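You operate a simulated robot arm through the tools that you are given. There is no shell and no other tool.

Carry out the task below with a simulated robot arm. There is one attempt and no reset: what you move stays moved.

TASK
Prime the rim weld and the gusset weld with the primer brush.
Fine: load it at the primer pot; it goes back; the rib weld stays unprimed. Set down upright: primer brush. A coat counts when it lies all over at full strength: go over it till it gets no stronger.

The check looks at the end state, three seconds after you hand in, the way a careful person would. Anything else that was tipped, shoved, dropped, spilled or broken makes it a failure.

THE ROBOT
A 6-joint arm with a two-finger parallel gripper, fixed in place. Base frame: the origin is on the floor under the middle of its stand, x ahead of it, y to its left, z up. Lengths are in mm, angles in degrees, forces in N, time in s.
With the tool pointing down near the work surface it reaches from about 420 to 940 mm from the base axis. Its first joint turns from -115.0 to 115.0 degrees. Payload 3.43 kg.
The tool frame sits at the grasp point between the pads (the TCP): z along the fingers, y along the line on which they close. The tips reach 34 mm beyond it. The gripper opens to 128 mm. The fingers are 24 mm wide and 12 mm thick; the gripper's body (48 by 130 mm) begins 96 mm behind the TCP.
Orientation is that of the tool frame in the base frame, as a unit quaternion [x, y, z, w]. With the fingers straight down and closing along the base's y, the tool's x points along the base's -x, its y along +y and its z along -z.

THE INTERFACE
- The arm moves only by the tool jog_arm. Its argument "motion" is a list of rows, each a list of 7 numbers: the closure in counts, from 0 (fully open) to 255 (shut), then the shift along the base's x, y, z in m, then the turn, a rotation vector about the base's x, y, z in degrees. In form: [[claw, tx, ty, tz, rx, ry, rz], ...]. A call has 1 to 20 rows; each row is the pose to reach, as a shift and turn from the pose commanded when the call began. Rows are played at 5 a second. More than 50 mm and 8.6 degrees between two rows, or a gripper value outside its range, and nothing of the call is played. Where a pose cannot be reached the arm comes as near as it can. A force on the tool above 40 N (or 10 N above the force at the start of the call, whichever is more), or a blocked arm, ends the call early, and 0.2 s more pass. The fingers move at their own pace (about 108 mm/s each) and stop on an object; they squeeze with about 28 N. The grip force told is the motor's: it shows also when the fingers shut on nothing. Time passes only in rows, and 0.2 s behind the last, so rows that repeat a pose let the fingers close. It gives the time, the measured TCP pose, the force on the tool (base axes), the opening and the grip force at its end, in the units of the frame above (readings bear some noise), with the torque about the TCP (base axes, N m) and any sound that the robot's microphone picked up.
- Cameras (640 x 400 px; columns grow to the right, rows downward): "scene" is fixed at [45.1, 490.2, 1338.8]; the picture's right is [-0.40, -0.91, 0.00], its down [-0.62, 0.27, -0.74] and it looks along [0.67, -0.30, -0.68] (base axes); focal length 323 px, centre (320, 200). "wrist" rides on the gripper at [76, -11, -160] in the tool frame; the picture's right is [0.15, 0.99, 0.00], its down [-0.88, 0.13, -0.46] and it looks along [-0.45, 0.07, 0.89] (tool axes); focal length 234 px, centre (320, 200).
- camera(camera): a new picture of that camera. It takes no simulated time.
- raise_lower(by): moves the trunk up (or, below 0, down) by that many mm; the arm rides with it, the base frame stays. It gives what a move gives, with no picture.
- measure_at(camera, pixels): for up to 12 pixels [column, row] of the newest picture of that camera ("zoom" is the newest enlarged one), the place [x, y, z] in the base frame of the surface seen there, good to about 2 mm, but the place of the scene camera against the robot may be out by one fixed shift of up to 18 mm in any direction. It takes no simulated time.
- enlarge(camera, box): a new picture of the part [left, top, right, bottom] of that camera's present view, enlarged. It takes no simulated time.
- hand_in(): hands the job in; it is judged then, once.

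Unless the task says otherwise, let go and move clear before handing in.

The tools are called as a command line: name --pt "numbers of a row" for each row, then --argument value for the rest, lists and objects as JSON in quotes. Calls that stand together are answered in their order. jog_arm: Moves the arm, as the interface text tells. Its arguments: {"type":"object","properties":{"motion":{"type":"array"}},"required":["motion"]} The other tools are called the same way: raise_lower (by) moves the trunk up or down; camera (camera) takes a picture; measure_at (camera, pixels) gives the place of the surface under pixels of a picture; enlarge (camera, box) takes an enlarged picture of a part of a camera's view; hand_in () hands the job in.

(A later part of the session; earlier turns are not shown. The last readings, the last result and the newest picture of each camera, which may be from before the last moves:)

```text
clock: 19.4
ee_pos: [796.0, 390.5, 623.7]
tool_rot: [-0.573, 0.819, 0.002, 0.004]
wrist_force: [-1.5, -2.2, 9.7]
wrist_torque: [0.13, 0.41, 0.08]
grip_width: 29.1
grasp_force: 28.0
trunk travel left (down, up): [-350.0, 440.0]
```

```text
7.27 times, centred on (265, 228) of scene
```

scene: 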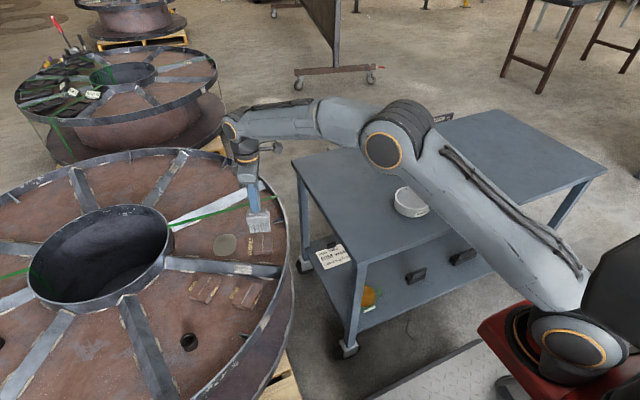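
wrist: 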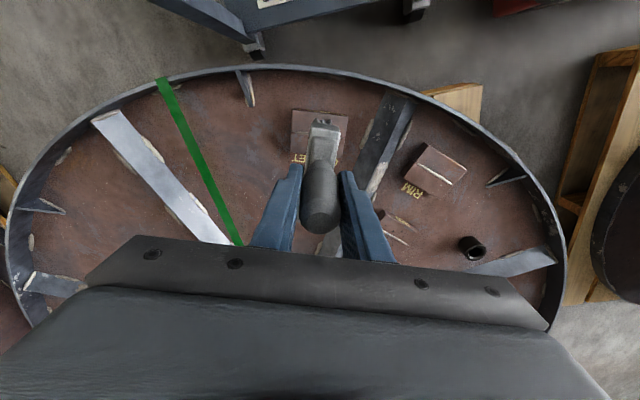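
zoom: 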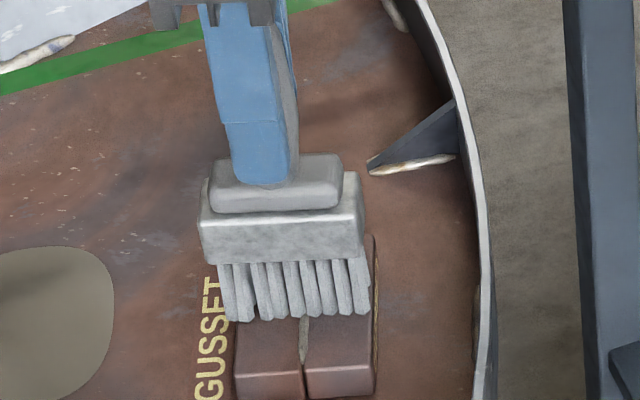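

Contact is made at about 10 N. I'll ease off half a millimetre and make a slow stroke along the bead to the near end and back to centre, then look.

jog_arm --pt "255 0 0 0.0005 0 0 0" --pt "255 -0.0057 0.0019 0.0005 0 0 0" --pt "255 -0.0114 0.0038 0.0005 0 0 0" --pt "255 -0.017 0.0058 0.0005 0 0 0" --pt "255 -0.0227 0.0077 0.0005 0 0 0" --pt "255 -0.0284 0.0096 0.0005 0 0 0" --pt "255 -0.034 0.0115 0.0005 0 0 0" --pt "255 -0.034 0.0115 0.0005 0 0 0"

enlarge --camera "scene" --box '[230, 200, 300, 255]'

enlarge --camera "wrist" --box '[220, 80, 400, 220]'

```text
clock: 21.2
ee_pos: [762.0, 400.8, 621.0]
tool_rot: [-0.574, 0.819, 0.002, 0.002]
wrist_force: [0.8, 0.4, 5.9]
wrist_torque: [0.18, 0.3, 0.05]
grip_width: 29.0
grasp_force: 27.9
trunk travel left (down, up): [-350.0, 440.0]
```

```text
7.27 times, centred on (265, 228) of scene
```

zoom: 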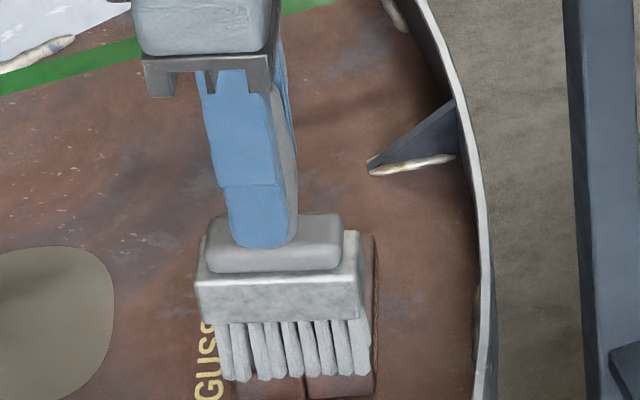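

```text
2.86 times, centred on (310, 150) of wrist
```

zoom: 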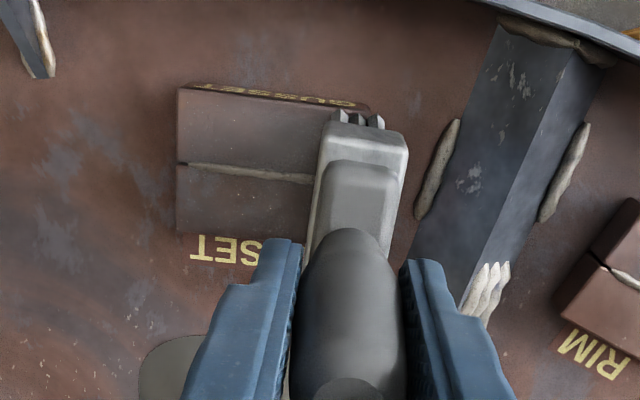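

Contact holds at about 6 N and the coupon stays put. Now a full stroke from the near end to the far end.

jog_arm --pt "255 0.0057 -0.0019 0 0 0 0" --pt "255 0.0113 -0.0038 0 0 0 0" --pt "255 0.017 -0.0058 0 0 0 0" --pt "255 0.0227 -0.0077 0 0 0 0" --pt "255 0.0283 -0.0096 0 0 0 0" --pt "255 0.034 -0.0115 0 0 0 0" --pt "255 0.0397 -0.0134 0 0 0 0" --pt "255 0.0453 -0.0153 0 0 0 0" --pt "255 0.051 -0.0173 0 0 0 0" --pt "255 0.0567 -0.0192 0 0 0 0" --pt "255 0.0623 -0.0211 0 0 0 0" --pt "255 0.068 -0.023 0 0 0 0" --pt "255 0.068 -0.023 0 0 0 0"

enlarge --camera "scene" --box '[230, 200, 300, 255]'

enlarge --camera "wrist" --box '[240, 80, 420, 220]'

```text
clock: 24.0
ee_pos: [829.7, 377.3, 623.1]
tool_rot: [-0.574, 0.819, 0.001, 0.003]
wrist_force: [-0.3, -0.1, 2.8]
wrist_torque: [0.1, 0.27, -0.02]
grip_width: 29.0
grasp_force: 28.1
trunk travel left (down, up): [-350.0, 440.0]
```

```text
7.27 times, centred on (265, 228) of scene
```

zoom: 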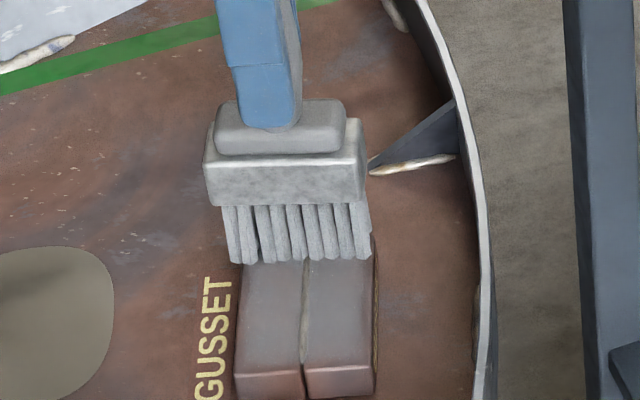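

```text
2.86 times, centred on (330, 150) of wrist
```

zoom: 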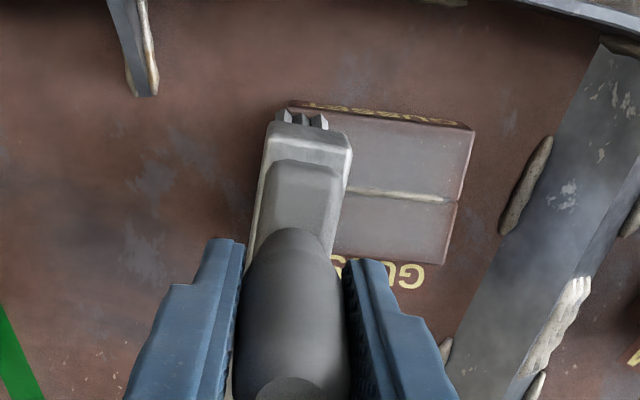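

The bead and plates now show a light grey coat; strength builds with passes. I'll make two more full strokes, extending slightly past both ends.

jog_arm --pt "255 0.0019 -0.0006 -0.0003 0 0 0" --pt "255 -0.0057 0.0019 -0.0003 0 0 0" --pt "255 -0.0133 0.0045 -0.0003 0 0 0" --pt "255 -0.0208 0.007 -0.0003 0 0 0" --pt "255 -0.0284 0.0096 -0.0003 0 0 0" --pt "255 -0.036 0.0122 -0.0003 0 0 0" --pt "255 -0.0436 0.0147 -0.0002 0 0 0" --pt "255 -0.0511 0.0173 -0.0001 0 0 0" --pt "255 -0.0587 0.0198 0 0 0 0" --pt "255 -0.0672 0.0227 0 0 0 0" --pt "255 -0.0672 0.0227 0 0 0 0" --pt "255 -0.0587 0.0198 0 0 0 0" --pt "255 -0.0511 0.0173 -0.0001 0 0 0" --pt "255 -0.0436 0.0147 -0.0002 0 0 0" --pt "255 -0.036 0.0122 -0.0003 0 0 0" --pt "255 -0.0284 0.0096 -0.0003 0 0 0" --pt "255 -0.0208 0.007 -0.0003 0 0 0" --pt "255 -0.0133 0.0045 -0.0003 0 0 0" --pt "255 -0.0057 0.0019 -0.0003 0 0 0" --pt "255 0.0019 -0.0006 -0.0003 0 0 0"

enlarge --camera "scene" --box '[230, 200, 300, 255]'

enlarge --camera "wrist" --box '[240, 80, 420, 220]'

```text
clock: 28.2
ee_pos: [832.3, 376.6, 623.2]
tool_rot: [-0.574, 0.819, 0.001, 0.002]
wrist_force: [0.6, 0.6, -1.7]
wrist_torque: [0.0, 0.09, 0.0]
grip_width: 29.2
grasp_force: 28.0
trunk travel left (down, up): [-350.0, 440.0]
```

```text
7.27 times, centred on (265, 228) of scene
```

zoom: 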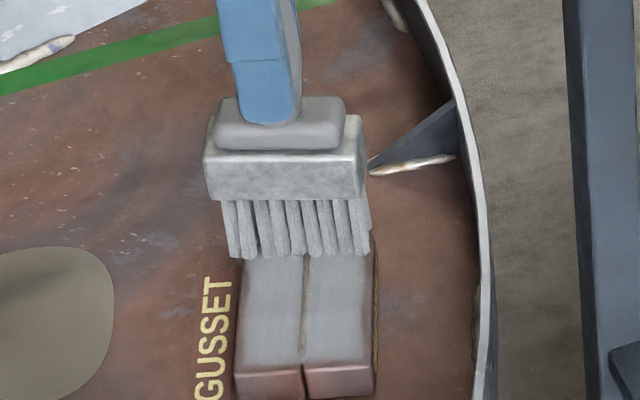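

```text
2.86 times, centred on (330, 150) of wrist
```

zoom: 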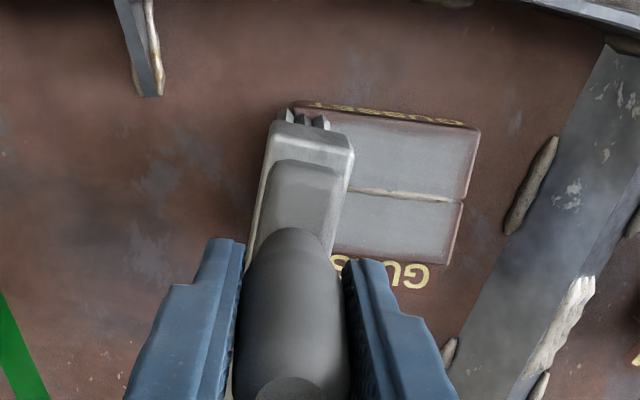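

The plates are well coated, but the bead in the far half still looks yellowish at zoom (400,193), and contact was lost at the far end. I'll measure bead versus plate height and look closer.

measure_at --camera "zoom" --pixels '[[370, 190], [390, 193], [410, 195], [430, 197], [445, 199], [400, 160], [400, 230], [440, 160], [370, 150], [430, 235]]'

enlarge --camera "scene" --box '[255, 230, 285, 258]'

enlarge --camera "wrist" --box '[320, 110, 400, 170]'

```text
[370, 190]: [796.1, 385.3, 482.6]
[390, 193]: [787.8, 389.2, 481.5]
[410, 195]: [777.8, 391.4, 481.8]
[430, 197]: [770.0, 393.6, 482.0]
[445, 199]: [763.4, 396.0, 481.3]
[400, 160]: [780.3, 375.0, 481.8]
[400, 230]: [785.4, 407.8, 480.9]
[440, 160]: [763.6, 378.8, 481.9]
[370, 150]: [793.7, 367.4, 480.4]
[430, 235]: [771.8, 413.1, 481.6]
```

```text
14.29 times, centred on (270, 244) of scene
```

zoom: 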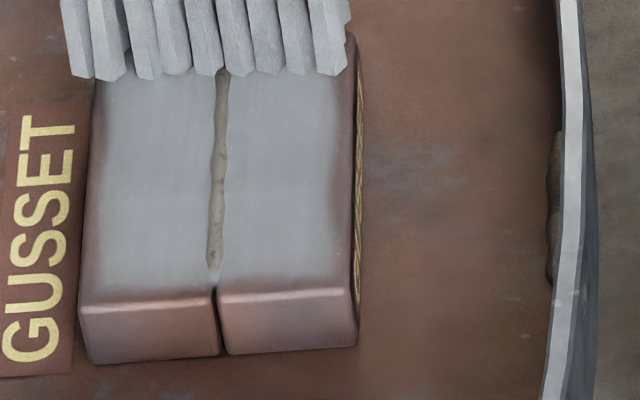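

```text
6.67 times, centred on (360, 140) of wrist
```

zoom: 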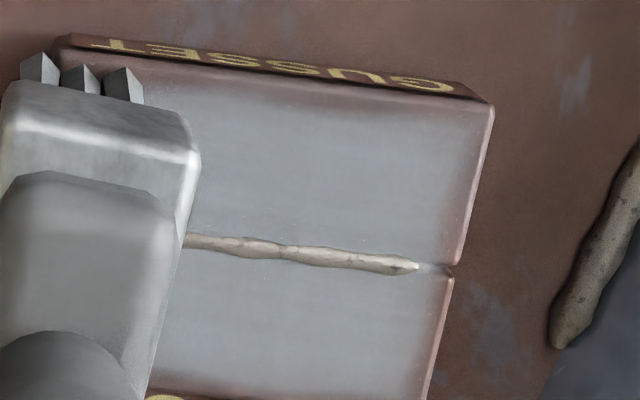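

The plate tops are grey but fade toward the edges, and the bead bump is only partly toned. I'll re-establish light contact (lower in 0.5 mm steps near the far end) and see the force.

jog_arm --pt "255 -0.0038 0.0013 0 0 0 0" --pt "255 -0.0076 0.0026 -0.0005 0 0 0" --pt "255 -0.0076 0.0026 -0.001 0 0 0" --pt "255 -0.0076 0.0026 -0.001 0 0 0"

```text
clock: 29.2
ee_pos: [823.5, 380.0, 622.0]
tool_rot: [-0.573, 0.82, 0.002, 0.003]
wrist_force: [1.9, 1.2, 5.6]
wrist_torque: [-0.06, -0.35, 0.01]
grip_width: 29.4
grasp_force: 27.9
trunk travel left (down, up): [-350.0, 440.0]
```

Contact is back at about 6–7 N. Now two full strokes with ±6 mm sideways offset so the edges get full coverage.

jog_arm --pt "255 0.0104 0.0028 0 0 0 0" --pt "255 0.0019 0.0057 0 0 0 0" --pt "255 -0.0057 0.0083 0 0 0 0" --pt "255 -0.0133 0.0108 0 0 0 0" --pt "255 -0.0208 0.0134 0 0 0 0" --pt "255 -0.0284 0.0159 0 0 0 0" --pt "255 -0.036 0.0185 0.0001 0 0 0" --pt "255 -0.0436 0.0211 0.0001 0 0 0" --pt "255 -0.0511 0.0236 0.0002 0 0 0" --pt "255 -0.0597 0.0265 0.0002 0 0 0" --pt "255 -0.0635 0.0151 0.0002 0 0 0" --pt "255 -0.0549 0.0122 0.0002 0 0 0" --pt "255 -0.0474 0.0097 0.0001 0 0 0" --pt "255 -0.0398 0.0071 0 0 0 0" --pt "255 -0.0322 0.0045 0 0 0 0" --pt "255 -0.0246 0.002 -0.0001 0 0 0" --pt "255 -0.0171 -0.0006 -0.0001 0 0 0" --pt "255 -0.0095 -0.0031 -0.0002 0 0 0" --pt "255 -0.0019 -0.0057 -0.0002 0 0 0" --pt "255 0.0066 -0.0086 -0.0002 0 0 0"

enlarge --camera "scene" --box '[255, 220, 285, 258]'

enlarge --camera "wrist" --box '[320, 110, 400, 170]'

```text
clock: 33.4
ee_pos: [829.8, 370.3, 619.0]
tool_rot: [-0.573, 0.819, 0.001, 0.004]
wrist_force: [-0.5, 1.0, 3.1]
wrist_torque: [0.14, 0.32, -0.03]
grip_width: 28.8
grasp_force: 28.2
trunk travel left (down, up): [-350.0, 440.0]
```

```text
10.53 times, centred on (270, 239) of scene
```

zoom: 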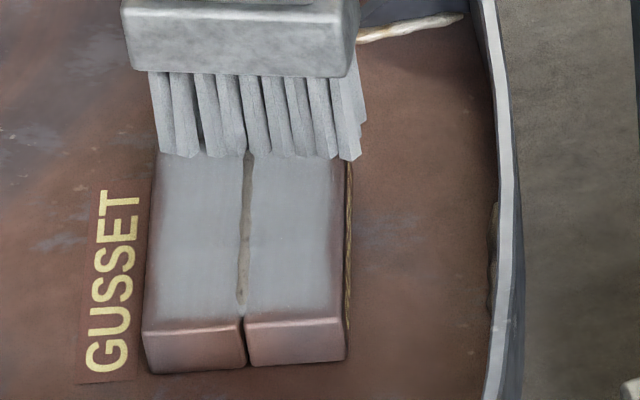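

```text
6.67 times, centred on (360, 140) of wrist
```

zoom: 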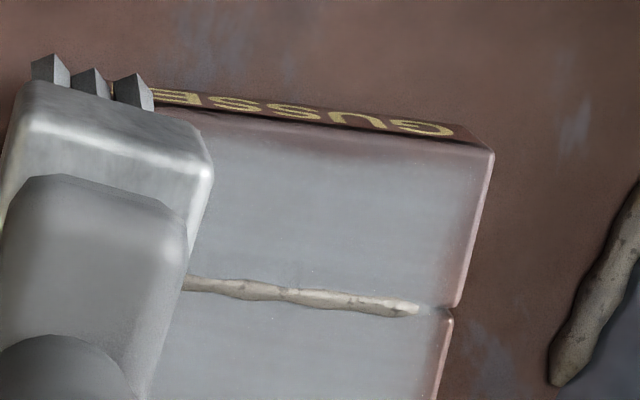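

The grey coat now covers the whole coupon top with only the rounded edges fading; the bead bump reads slightly tan through it. I'll do two more centred strokes and lift to compare strength.

jog_arm --pt "255 0.001 0.006 -0.0002 0 0 0" --pt "255 -0.0066 0.0086 -0.0003 0 0 0" --pt "255 -0.0142 0.0111 -0.0003 0 0 0" --pt "255 -0.0218 0.0137 -0.0003 0 0 0" --pt "255 -0.0294 0.0163 -0.0003 0 0 0" --pt "255 -0.0369 0.0188 -0.0003 0 0 0" --pt "255 -0.0445 0.0214 -0.0002 0 0 0" --pt "255 -0.0521 0.0239 -0.0002 0 0 0" --pt "255 -0.0597 0.0265 -0.0001 0 0 0" --pt "255 -0.0682 0.0294 -0.0001 0 0 0" --pt "255 -0.0597 0.0265 -0.0001 0 0 0" --pt "255 -0.0521 0.0239 -0.0002 0 0 0" --pt "255 -0.0445 0.0214 -0.0003 0 0 0" --pt "255 -0.0369 0.0188 -0.0004 0 0 0" --pt "255 -0.0294 0.0163 -0.0004 0 0 0" --pt "255 -0.0218 0.0137 -0.0005 0 0 0" --pt "255 -0.0142 0.0111 -0.0005 0 0 0" --pt "255 -0.0066 0.0086 -0.0005 0 0 0" --pt "255 0.001 0.006 -0.0005 0 0 0" --pt "255 0.001 0.006 0.006 0 0 0"

enlarge --camera "scene" --box '[255, 220, 285, 258]'

enlarge --camera "wrist" --box '[320, 110, 400, 170]'

```text
clock: 37.6
ee_pos: [831.6, 377.7, 624.6]
tool_rot: [-0.574, 0.819, 0.001, 0.003]
wrist_force: [0.2, 0.0, -1.0]
wrist_torque: [-0.04, -0.11, 0.02]
grip_width: 28.3
grasp_force: 28.4
trunk travel left (down, up): [-350.0, 440.0]
```

```text
10.53 times, centred on (270, 239) of scene
```

zoom: 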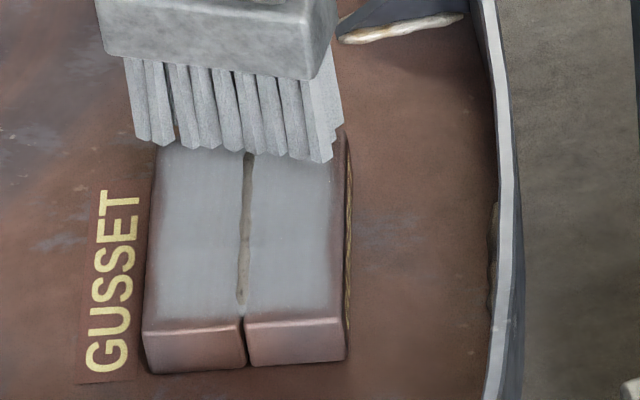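

```text
6.67 times, centred on (360, 140) of wrist
```

zoom: 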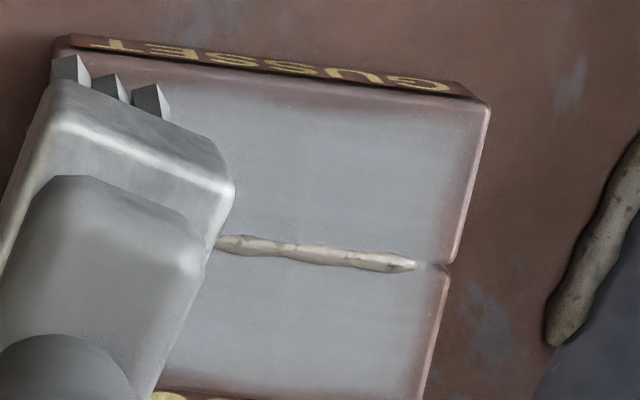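

The brush has twisted and tilted a few degrees in the grip during the last strokes (tips slope in the scene zoom from (140,140) to (325,160)). I'll lift clear and inspect it.

jog_arm --pt "255 0 0 0.02 0 0 0" --pt "255 0 0 0.05 0 0 0" --pt "255 0 0 0.08 0 0 0" --pt "255 0 0 0.1 0 0 0" --pt "255 0 0 0.1 0 0 0"

enlarge --camera "scene" --box '[225, 165, 305, 255]'

enlarge --camera "wrist" --box '[240, 80, 420, 220]'

```text
clock: 38.8
ee_pos: [833.3, 377.5, 728.1]
tool_rot: [-0.573, 0.819, 0.001, 0.002]
wrist_force: [-0.4, -0.3, -0.7]
wrist_torque: [0.02, -0.03, 0.02]
grip_width: 28.0
grasp_force: 27.3
trunk travel left (down, up): [-350.0, 440.0]
```

```text
4.44 times, centred on (265, 210) of scene
```

zoom: 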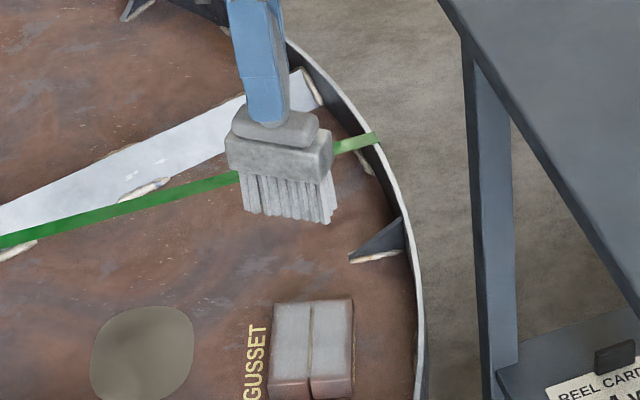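

```text
2.86 times, centred on (330, 150) of wrist
```

zoom: 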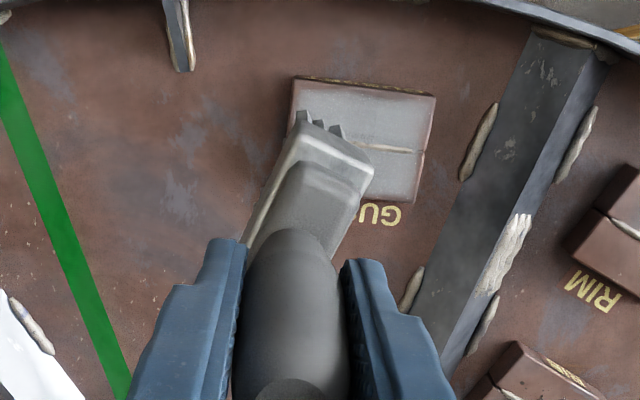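

enlarge --camera "scene" --box '[240, 180, 320, 235]'

```text
7.27 times, centred on (280, 208) of scene
```

zoom: 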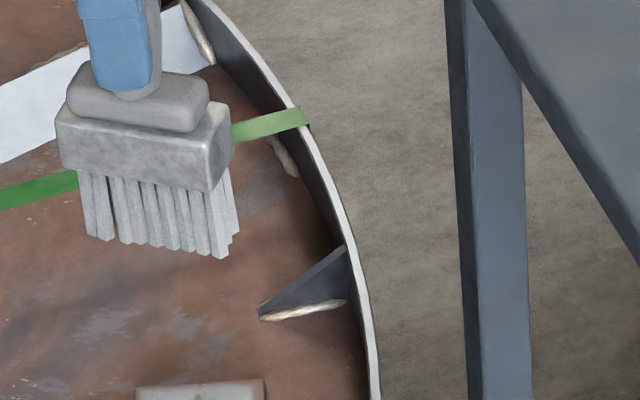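

measure_at --camera "zoom" --pixels '[[103, 235], [125, 240], [155, 243], [188, 247], [205, 250], [218, 255], [235, 232], [93, 230], [62, 140], [208, 175], [62, 160], [212, 190]]'

```text
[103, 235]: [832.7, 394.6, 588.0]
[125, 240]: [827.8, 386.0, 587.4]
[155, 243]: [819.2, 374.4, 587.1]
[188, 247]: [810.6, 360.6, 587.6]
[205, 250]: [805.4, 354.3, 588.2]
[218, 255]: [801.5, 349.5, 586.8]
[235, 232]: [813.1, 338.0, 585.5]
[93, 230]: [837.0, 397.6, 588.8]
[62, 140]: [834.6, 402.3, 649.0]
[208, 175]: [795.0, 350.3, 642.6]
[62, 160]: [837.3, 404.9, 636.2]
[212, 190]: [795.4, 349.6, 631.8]
```

The tips are still level within about 2° but the brush has yawed about −16° in the grip; that's manageable. Now I'll inspect the gusset coat closely.

enlarge --camera "scene" --box '[250, 225, 282, 262]'

enlarge --camera "wrist" --box '[310, 95, 400, 165]'

enlarge --camera "scene" --box '[190, 265, 290, 320]'

```text
10.81 times, centred on (266, 244) of scene
```

zoom: 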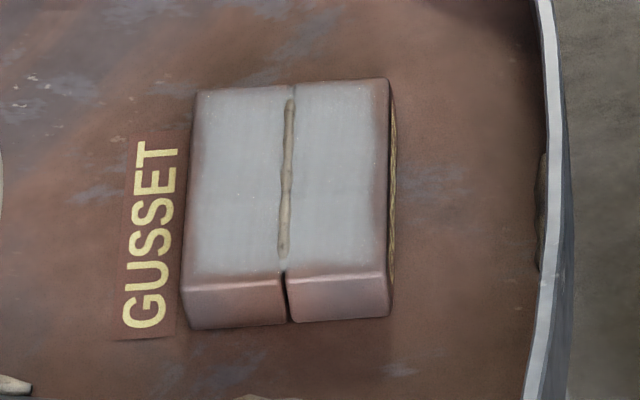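

```text
5.71 times, centred on (355, 130) of wrist
```

zoom: 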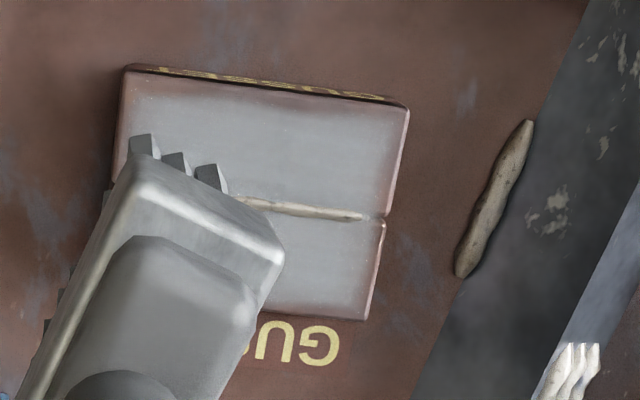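

```text
6.40 times, centred on (240, 292) of scene
```

zoom: 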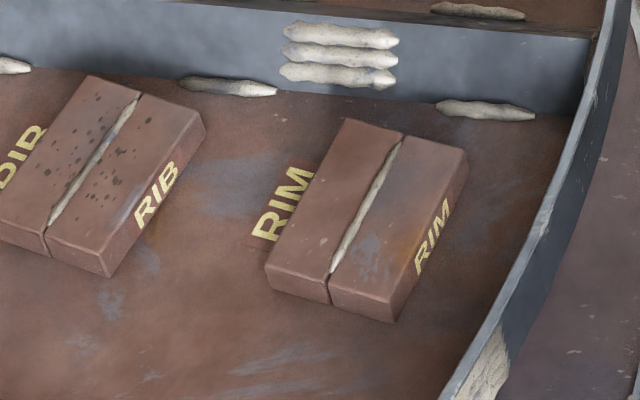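

Gusset's coat is even grey with only its fixed soft border fading, unchanged by the last two passes. Next is the rim; I'll check the height of the nearby tube post and reel rim before moving over.

measure_at --camera "scene" --pixels '[[189, 335], [189, 342], [268, 325], [252, 345], [230, 320], [246, 292], [204, 287], [283, 290]]'

measure_at --camera "zoom" --pixels '[[400, 145], [332, 268], [366, 205], [350, 120], [465, 155], [395, 318], [268, 265], [480, 380], [545, 240], [470, 310]]'

```text
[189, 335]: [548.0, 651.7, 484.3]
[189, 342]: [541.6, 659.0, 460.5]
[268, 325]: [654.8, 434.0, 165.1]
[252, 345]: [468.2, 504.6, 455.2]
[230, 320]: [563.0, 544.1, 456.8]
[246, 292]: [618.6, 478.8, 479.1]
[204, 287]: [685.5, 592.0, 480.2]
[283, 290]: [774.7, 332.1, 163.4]
```

```text
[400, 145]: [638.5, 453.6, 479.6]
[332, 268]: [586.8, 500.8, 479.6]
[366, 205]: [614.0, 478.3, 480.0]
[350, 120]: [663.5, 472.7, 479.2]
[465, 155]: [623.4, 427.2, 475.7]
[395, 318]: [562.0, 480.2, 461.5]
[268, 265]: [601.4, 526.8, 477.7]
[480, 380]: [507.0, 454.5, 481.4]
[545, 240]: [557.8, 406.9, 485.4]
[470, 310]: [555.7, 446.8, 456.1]
```

The rim bead is centred near (617,487) at −42°, with no tall obstacles nearby. I'll move across at safe height, yaw −5° to square the brush to this bead, and lower to about 35 mm above it.

jog_arm --pt "255 -0.02 0.01 0 0 0 0" --pt "255 -0.055 0.028 0 0 0 -1" --pt "255 -0.092 0.046 0 0 0 -2" --pt "255 -0.13 0.066 0 0 0 -3" --pt "255 -0.168 0.085 0 0 0 -4" --pt "255 -0.2 0.101 0 0 0 -5" --pt "255 -0.216 0.109 0 0 0 -5" --pt "255 -0.216 0.109 -0.025 0 0 -5" --pt "255 -0.216 0.109 -0.05 0 0 -5" --pt "255 -0.216 0.109 -0.068 0 0 -5" --pt "255 -0.216 0.109 -0.068 0 0 -5"

camera --camera "wrist"

enlarge --camera "scene" --box '[200, 230, 290, 320]'

enlarge --camera "wrist" --box '[250, 80, 400, 200]'

```text
clock: 41.2
ee_pos: [614.3, 486.7, 658.1]
tool_rot: [-0.537, 0.843, 0.0, 0.003]
wrist_force: [-0.3, -0.1, -0.8]
wrist_torque: [-0.01, 0.02, 0.0]
grip_width: 27.6
grasp_force: 27.4
trunk travel left (down, up): [-350.0, 440.0]
```

```text
taken
```

wrist: 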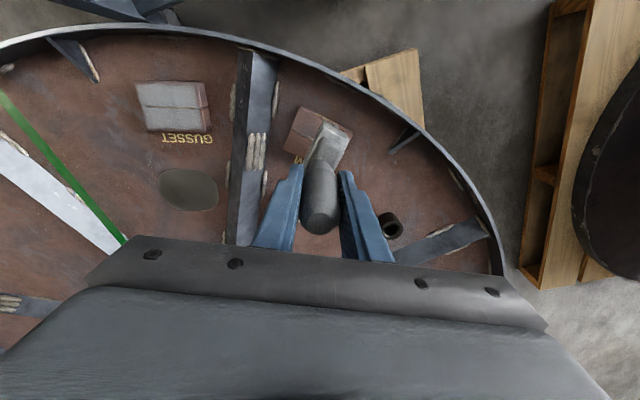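

```text
4.44 times, centred on (245, 275) of scene
```

zoom: 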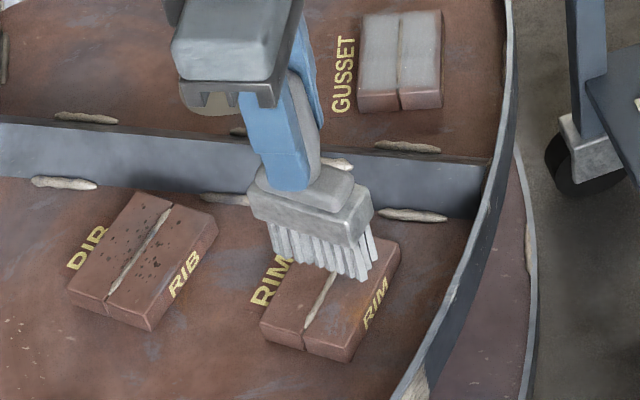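

```text
3.33 times, centred on (325, 140) of wrist
```

zoom: 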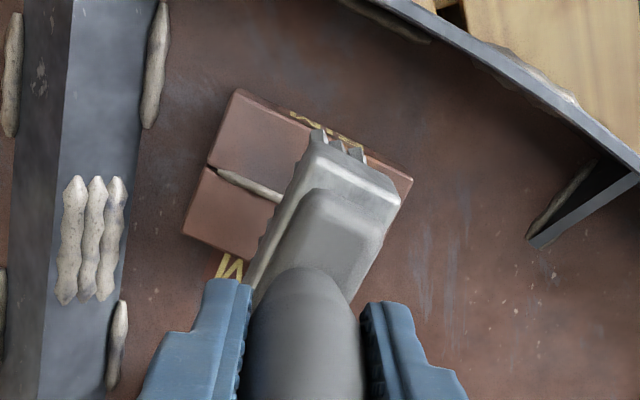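

enlarge --camera "scene" --box '[245, 265, 300, 310]'

```text
8.89 times, centred on (272, 288) of scene
```

zoom: 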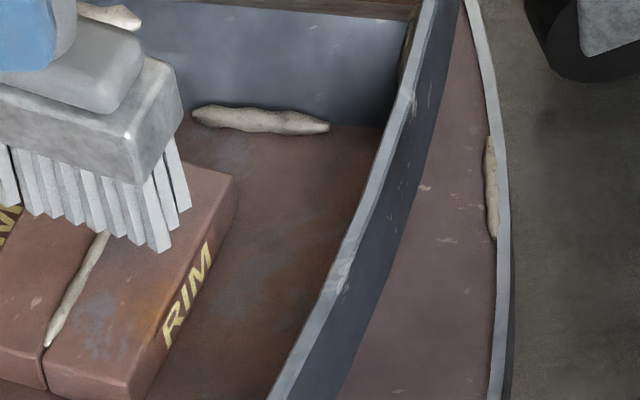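

enlarge --camera "scene" --box '[235, 260, 295, 310]'

```text
8.00 times, centred on (265, 285) of scene
```

zoom: 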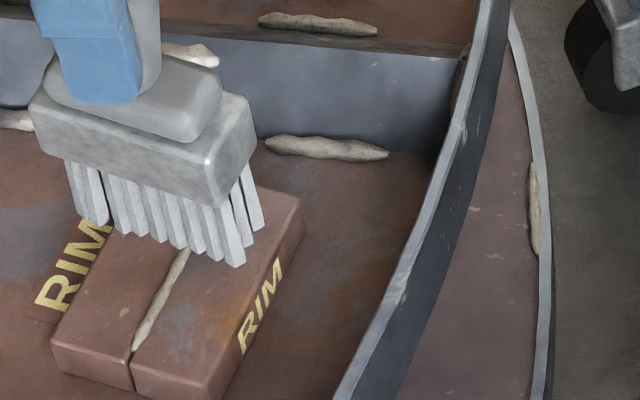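

measure_at --camera "zoom" --pixels '[[101, 220], [125, 228], [160, 237], [180, 243], [215, 255], [234, 262], [246, 242], [260, 225], [85, 212], [155, 315], [180, 262], [135, 345]]'

```text
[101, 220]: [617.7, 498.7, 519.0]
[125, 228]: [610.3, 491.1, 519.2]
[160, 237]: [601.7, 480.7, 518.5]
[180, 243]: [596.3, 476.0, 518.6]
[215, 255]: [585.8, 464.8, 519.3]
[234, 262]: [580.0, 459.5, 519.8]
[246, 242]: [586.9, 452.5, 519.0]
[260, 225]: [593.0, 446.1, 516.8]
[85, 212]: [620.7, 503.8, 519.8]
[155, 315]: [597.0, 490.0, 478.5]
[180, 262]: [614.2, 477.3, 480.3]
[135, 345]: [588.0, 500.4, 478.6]
```

Brush is square to the rim bead (47° vs 48.5°), about 5.8,2.2 mm off centre, with a gap of ~38.7 mm. I'll correct the offset and lower to just above contact.

jog_arm --pt "255 0.002 0.001 -0.01 0 0 0" --pt "255 0.0058 0.0022 -0.022 0 0 0" --pt "255 0.0058 0.0022 -0.03 0 0 0" --pt "255 0.0058 0.0022 -0.034 0 0 0" --pt "255 0.0058 0.0022 -0.036 0 0 0" --pt "255 0.0058 0.0022 -0.037 0 0 0" --pt "255 0.0058 0.0022 -0.037 0 0 0"

```text
clock: 42.8
ee_pos: [621.0, 489.2, 621.5]
tool_rot: [-0.537, 0.843, 0.001, 0.003]
wrist_force: [0.5, -0.8, -1.3]
wrist_torque: [-0.01, 0.0, 0.01]
grip_width: 28.1
grasp_force: 28.2
trunk travel left (down, up): [-350.0, 440.0]
```

Still no contact at TCP ≈ 623 commanded. I'll step down in half-millimetre increments.

jog_arm --pt "255 0 0 -0.0005 0 0 0" --pt "255 0 0 -0.001 0 0 0" --pt "255 0 0 -0.0015 0 0 0" --pt "255 0 0 -0.0015 0 0 0"

```text
clock: 43.8
ee_pos: [621.8, 488.5, 621.2]
tool_rot: [-0.537, 0.844, 0.001, 0.003]
wrist_force: [-0.9, -2.8, 14.4]
wrist_torque: [-0.41, 0.4, 0.2]
grip_width: 27.9
grasp_force: 28.3
trunk travel left (down, up): [-350.0, 440.0]
```

Contact at about 15 N; I'll back off 0.8 mm for light pressure and stroke to the near end, then the full length to the far end.

jog_arm --pt "255 0 0 0.0008 0 0 0" --pt "255 -0.006 0.0053 0.0008 0 0 0" --pt "255 -0.012 0.0106 0.0008 0 0 0" --pt "255 -0.018 0.0159 0.0008 0 0 0" --pt "255 -0.0247 0.0219 0.0008 0 0 0" --pt "255 -0.018 0.0159 0.0008 0 0 0" --pt "255 -0.012 0.0106 0.0008 0 0 0" --pt "255 -0.006 0.0053 0.0008 0 0 0" --pt "255 0 0 0.0008 0 0 0" --pt "255 0.006 -0.0053 0.0008 0 0 0" --pt "255 0.012 -0.0106 0.0008 0 0 0" --pt "255 0.018 -0.0159 0.0008 0 0 0" --pt "255 0.0247 -0.0219 0.0008 0 0 0" --pt "255 0.0247 -0.0219 0.0008 0 0 0"

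enlarge --camera "scene" --box '[225, 255, 285, 315]'

enlarge --camera "wrist" --box '[270, 80, 400, 180]'

```text
clock: 46.8
ee_pos: [646.4, 466.2, 620.9]
tool_rot: [-0.537, 0.843, 0.001, 0.002]
wrist_force: [-0.6, -0.8, -0.3]
wrist_torque: [-0.03, 0.01, -0.03]
grip_width: 27.7
grasp_force: 28.0
trunk travel left (down, up): [-350.0, 440.0]
```

```text
6.67 times, centred on (255, 285) of scene
```

zoom: 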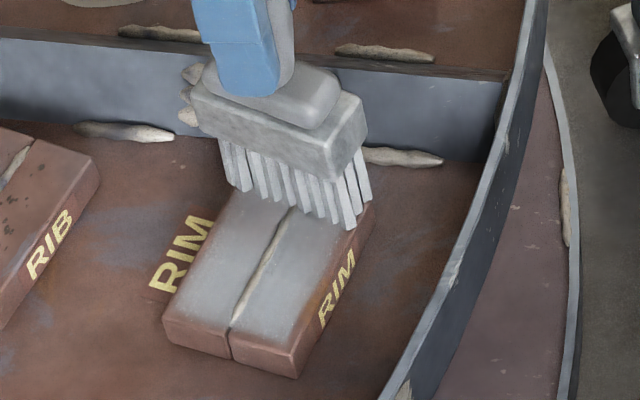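

```text
4.00 times, centred on (335, 130) of wrist
```

zoom: 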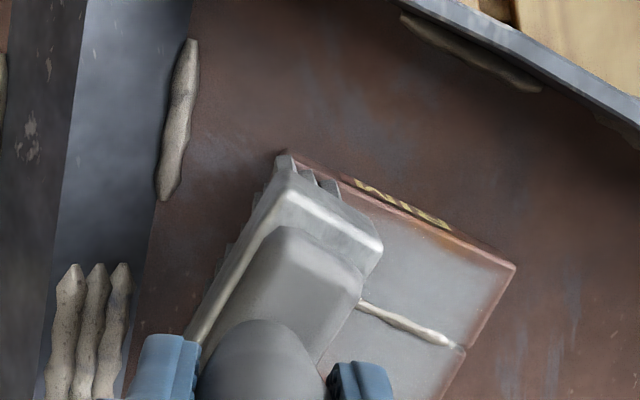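

The rim is taking a strong grey coat already, so the load is still good; contact faded at the far end. I'll press 0.4 mm lower and go back and forth over the full length.

jog_arm --pt "255 0 0 -0.0004 0 0 0" --pt "255 -0.0067 0.006 -0.0004 0 0 0" --pt "255 -0.0127 0.0113 -0.0004 0 0 0" --pt "255 -0.0187 0.0166 -0.0004 0 0 0" --pt "255 -0.0247 0.0219 -0.0004 0 0 0" --pt "255 -0.0307 0.0272 -0.0004 0 0 0" --pt "255 -0.0367 0.0325 -0.0004 0 0 0" --pt "255 -0.0427 0.0378 -0.0004 0 0 0" --pt "255 -0.0502 0.0444 -0.0004 0 0 0" --pt "255 -0.0427 0.0378 -0.0004 0 0 0" --pt "255 -0.0367 0.0325 -0.0004 0 0 0" --pt "255 -0.0307 0.0272 -0.0004 0 0 0" --pt "255 -0.0247 0.0219 -0.0004 0 0 0" --pt "255 -0.0187 0.0166 -0.0005 0 0 0" --pt "255 -0.0127 0.0113 -0.0006 0 0 0" --pt "255 -0.0067 0.006 -0.0007 0 0 0" --pt "255 0.0007 -0.0007 -0.0008 0 0 0" --pt "255 0.0007 -0.0007 -0.0008 0 0 0"

enlarge --camera "scene" --box '[225, 255, 285, 315]'

enlarge --camera "wrist" --box '[270, 80, 400, 180]'

```text
clock: 50.6
ee_pos: [646.4, 466.2, 621.2]
tool_rot: [-0.538, 0.843, 0.001, 0.003]
wrist_force: [-3.1, 4.3, 14.8]
wrist_torque: [0.39, 0.47, -0.04]
grip_width: 27.5
grasp_force: 27.4
trunk travel left (down, up): [-350.0, 440.0]
```

```text
6.67 times, centred on (255, 285) of scene
```

zoom: 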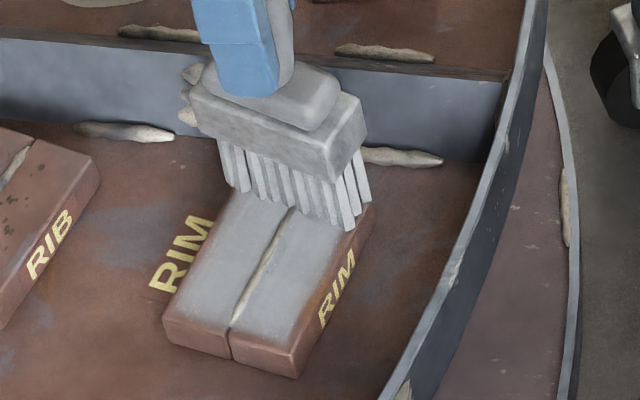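

```text
4.00 times, centred on (335, 130) of wrist
```

zoom: 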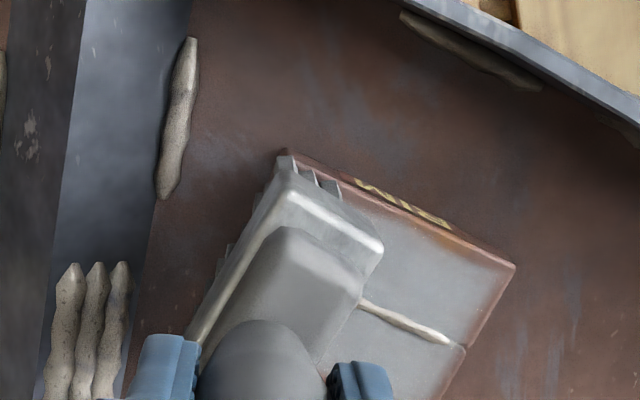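

The rim coat is even; force at the far end rose to ~15 N so I'll ease 0.4 mm. Two more strokes with ±3 mm side offset, then compare.

jog_arm --pt "255 0.0005 0.0005 0.0005 0 0 0" --pt "255 -0.0055 0.0088 0.0004 0 0 0" --pt "255 -0.0115 0.0141 0.0004 0 0 0" --pt "255 -0.0175 0.0194 0.0004 0 0 0" --pt "255 -0.0235 0.0247 0.0004 0 0 0" --pt "255 -0.0295 0.03 0.0004 0 0 0" --pt "255 -0.0355 0.0354 0.0004 0 0 0" --pt "255 -0.0414 0.0407 0.0004 0 0 0" --pt "255 -0.0489 0.0473 0.0004 0 0 0" --pt "255 -0.0529 0.0429 0.0004 0 0 0" --pt "255 -0.0454 0.0363 0.0004 0 0 0" --pt "255 -0.0395 0.031 0.0004 0 0 0" --pt "255 -0.0335 0.0256 0.0004 0 0 0" --pt "255 -0.0275 0.0203 0.0004 0 0 0" --pt "255 -0.0215 0.015 0.0004 0 0 0" --pt "255 -0.0155 0.0097 0.0003 0 0 0" --pt "255 -0.0095 0.0044 0.0003 0 0 0" --pt "255 -0.002 -0.0022 0.0002 0 0 0" --pt "255 -0.002 -0.0022 0.0002 0 0 0"

enlarge --camera "scene" --box '[225, 255, 285, 315]'

enlarge --camera "wrist" --box '[270, 80, 400, 180]'

```text
clock: 54.6
ee_pos: [644.7, 465.6, 620.8]
tool_rot: [-0.537, 0.844, 0.001, 0.003]
wrist_force: [0.9, -0.6, -0.4]
wrist_torque: [0.01, -0.01, 0.01]
grip_width: 27.4
grasp_force: 28.1
trunk travel left (down, up): [-350.0, 440.0]
```

```text
6.67 times, centred on (255, 285) of scene
```

zoom: 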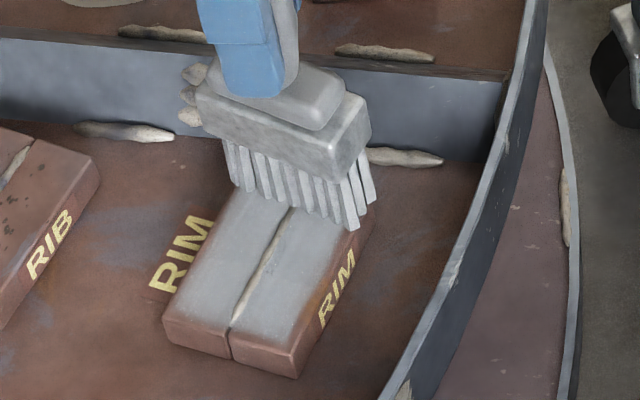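

```text
4.00 times, centred on (335, 130) of wrist
```

zoom: 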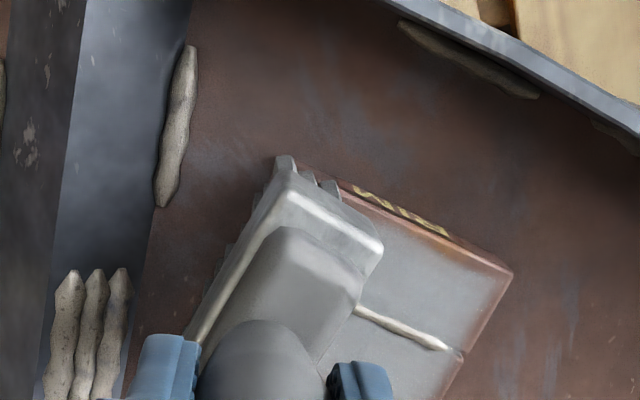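

Contact again eased off at the far end, so I'll lower 0.4 mm and do two more centred passes, then lift to compare with the gusset.

jog_arm --pt "255 0.0013 0.0029 -0.0002 0 0 0" --pt "255 -0.0025 0.0062 -0.0004 0 0 0" --pt "255 -0.0055 0.0088 -0.0004 0 0 0" --pt "255 -0.0115 0.0141 -0.0004 0 0 0" --pt "255 -0.0175 0.0194 -0.0004 0 0 0" --pt "255 -0.0235 0.0247 -0.0004 0 0 0" --pt "255 -0.0295 0.03 -0.0004 0 0 0" --pt "255 -0.0355 0.0354 -0.0004 0 0 0" --pt "255 -0.0414 0.0407 -0.0004 0 0 0" --pt "255 -0.0489 0.0473 -0.0004 0 0 0" --pt "255 -0.0414 0.0407 -0.0005 0 0 0" --pt "255 -0.0355 0.0354 -0.0005 0 0 0" --pt "255 -0.0295 0.03 -0.0005 0 0 0" --pt "255 -0.0235 0.0247 -0.0005 0 0 0" --pt "255 -0.0175 0.0194 -0.0006 0 0 0" --pt "255 -0.0115 0.0141 -0.0006 0 0 0" --pt "255 -0.0055 0.0088 -0.0007 0 0 0" --pt "255 0.0013 0.0029 -0.0008 0 0 0" --pt "255 0.0013 0.0029 -0.0008 0 0 0"

```text
clock: 58.6
ee_pos: [644.7, 468.0, 620.8]
tool_rot: [-0.538, 0.843, 0.002, 0.004]
wrist_force: [-4.3, 6.0, 19.2]
wrist_torque: [0.5, 0.67, -0.11]
grip_width: 27.5
grasp_force: 28.1
trunk travel left (down, up): [-350.0, 440.0]
```

Force is 19 N at the far end, so contact was solid over this pair of strokes. I'll lift straight up and look at both coupons.

jog_arm --pt "255 0 0 0.005 0 0 0" --pt "255 0 0 0.025 0 0 0" --pt "255 0 0 0.06 0 0 0" --pt "255 0 0 0.1 0 0 0" --pt "255 0 0 0.14 0 0 0" --pt "255 0 0 0.14 0 0 0"

camera --camera "scene"

enlarge --camera "scene" --box '[190, 225, 290, 315]'

camera --camera "wrist"

enlarge --camera "wrist" --box '[200, 70, 400, 210]'

```text
clock: 60.0
ee_pos: [647.3, 467.9, 759.9]
tool_rot: [-0.537, 0.844, 0.001, 0.002]
wrist_force: [-0.4, -0.3, -0.6]
wrist_torque: [-0.01, 0.02, 0.01]
grip_width: 27.4
grasp_force: 28.5
trunk travel left (down, up): [-350.0, 440.0]
```

```text
taken
```

scene: 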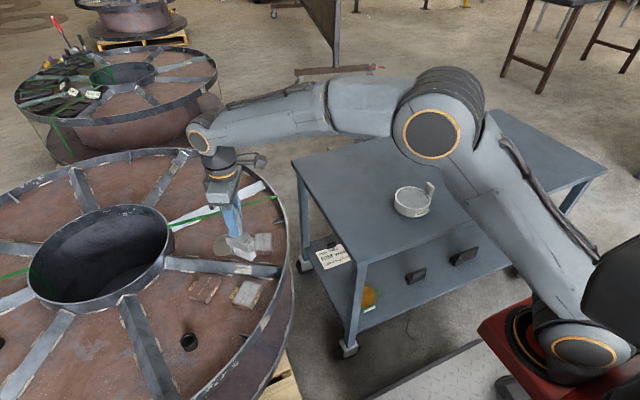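

```text
4.44 times, centred on (240, 270) of scene
```

zoom: 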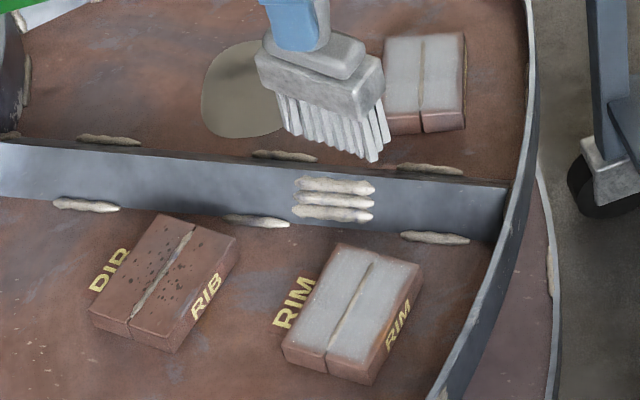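

```text
taken
```

wrist: 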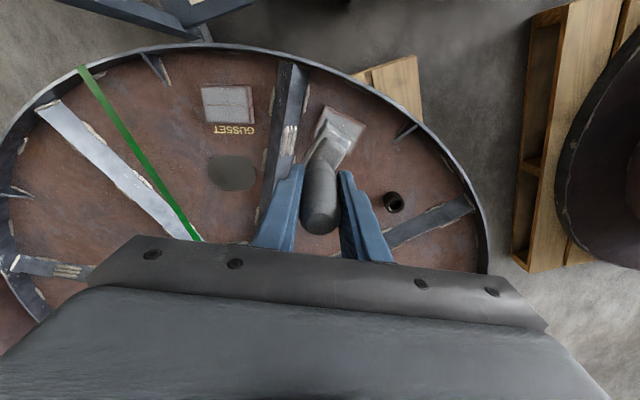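

```text
2.86 times, centred on (300, 140) of wrist
```

zoom: 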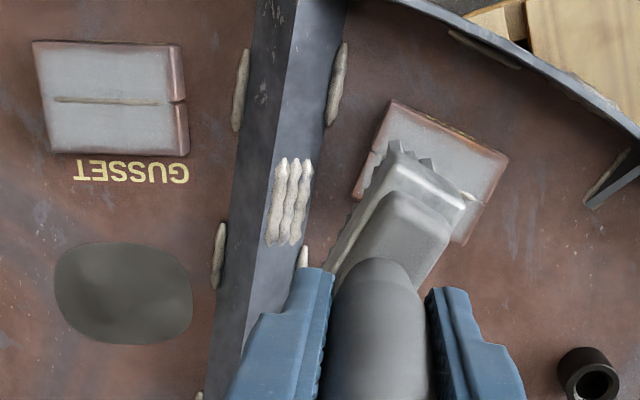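

Both coupons look evenly grey and the rib is untouched. I'll zoom tightly on each for streaks or weak ends.

enlarge --camera "scene" --box '[232, 272, 264, 304]'

enlarge --camera "scene" --box '[252, 228, 280, 256]'

enlarge --camera "wrist" --box '[195, 75, 260, 130]'

enlarge --camera "scene" --box '[190, 268, 226, 302]'

```text
12.50 times, centred on (248, 288) of scene
```

zoom: 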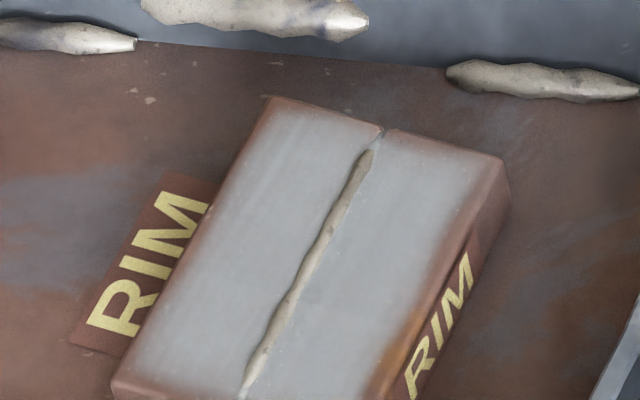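

```text
14.29 times, centred on (266, 242) of scene
```

zoom: 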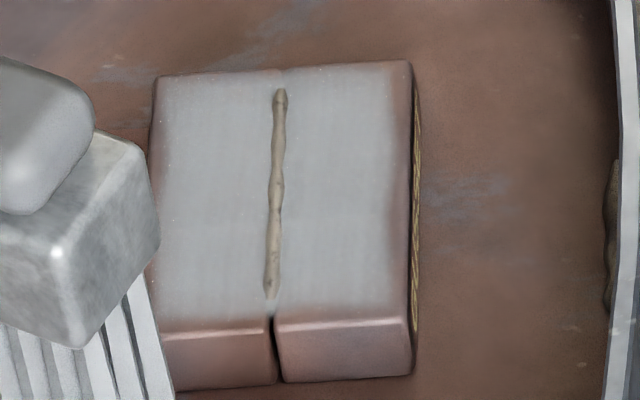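

```text
7.27 times, centred on (228, 102) of wrist
```

zoom: 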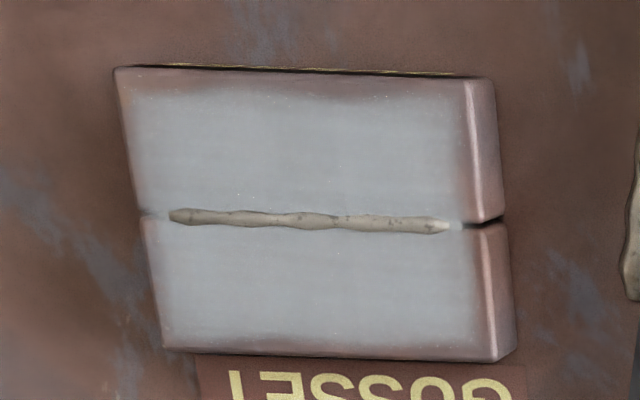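

```text
11.76 times, centred on (208, 285) of scene
```

zoom: 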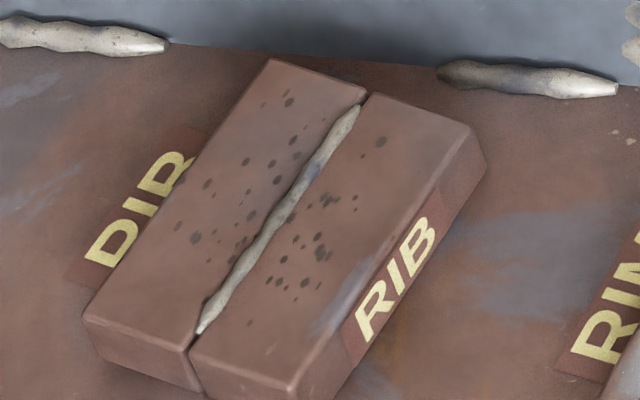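

Both coats look uniform, but the −u edges (e.g. rim's right edge near (490,165)) fade a bit. I'll test one more rim stroke shifted 10 mm that way to see whether that edge gets stronger.

jog_arm --pt "255 -0.0044 -0.0028 -0.03 0 0 0" --pt "255 -0.0088 -0.0055 -0.07 0 0 0" --pt "255 -0.0088 -0.0055 -0.105 0 0 0" --pt "255 -0.0088 -0.0055 -0.128 0 0 0" --pt "255 -0.0088 -0.0055 -0.136 0 0 0" --pt "255 -0.0088 -0.0055 -0.1385 0 0 0" --pt "255 -0.0088 -0.0055 -0.1393 0 0 0" --pt "255 -0.0088 -0.0055 -0.1393 0 0 0"

```text
clock: 61.8
ee_pos: [636.9, 462.3, 620.7]
tool_rot: [-0.537, 0.843, 0.001, 0.003]
wrist_force: [0.3, 1.2, 4.1]
wrist_torque: [0.15, 0.1, 0.0]
grip_width: 27.6
grasp_force: 28.5
trunk travel left (down, up): [-350.0, 440.0]
```

Light contact (~5 N). Now stroke at −10 mm offset to the near end, hop, and return at +8 mm offset.

jog_arm --pt "255 -0.006 0.0053 0 0 0 0" --pt "255 -0.012 0.0106 0 0 0 0" --pt "255 -0.018 0.0159 0 0 0 0" --pt "255 -0.024 0.0212 0 0 0 0" --pt "255 -0.03 0.0265 0 0 0 0" --pt "255 -0.036 0.0318 0 0 0 0" --pt "255 -0.0419 0.0371 0 0 0 0" --pt "255 -0.0464 0.0411 0 0 0 0" --pt "255 -0.0464 0.0411 0.004 0 0 0" --pt "255 -0.0345 0.0546 0.004 0 0 0" --pt "255 -0.0345 0.0546 0.0008 0 0 0" --pt "255 -0.0345 0.0546 0 0 0 0" --pt "255 -0.03 0.0506 0 0 0 0" --pt "255 -0.0241 0.0453 0 0 0 0" --pt "255 -0.0181 0.04 0 0 0 0" --pt "255 -0.0121 0.0347 0 0 0 0" --pt "255 -0.0061 0.0294 0 0 0 0" --pt "255 -0.0001 0.0241 0 0 0 0" --pt "255 0.0059 0.0188 0 0 0 0" --pt "255 0.0119 0.0135 0 0 0 0"

enlarge --camera "scene" --box '[225, 260, 280, 312]'

```text
clock: 66.0
ee_pos: [649.7, 477.0, 622.5]
tool_rot: [-0.537, 0.844, 0.0, 0.003]
wrist_force: [-5.8, 4.5, 21.5]
wrist_torque: [0.56, 0.82, -0.02]
grip_width: 27.5
grasp_force: 28.0
trunk travel left (down, up): [-350.0, 440.0]
```

```text
7.69 times, centred on (252, 286) of scene
```

zoom: 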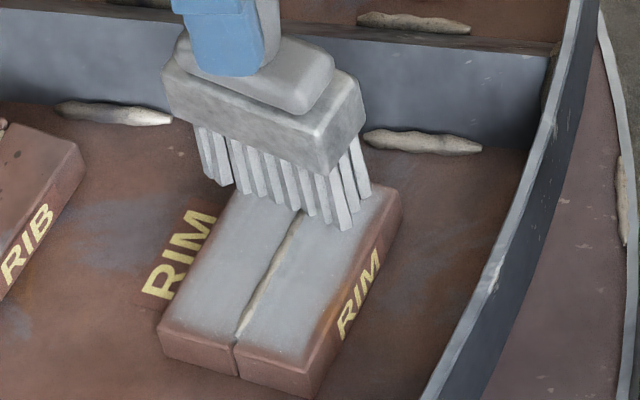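

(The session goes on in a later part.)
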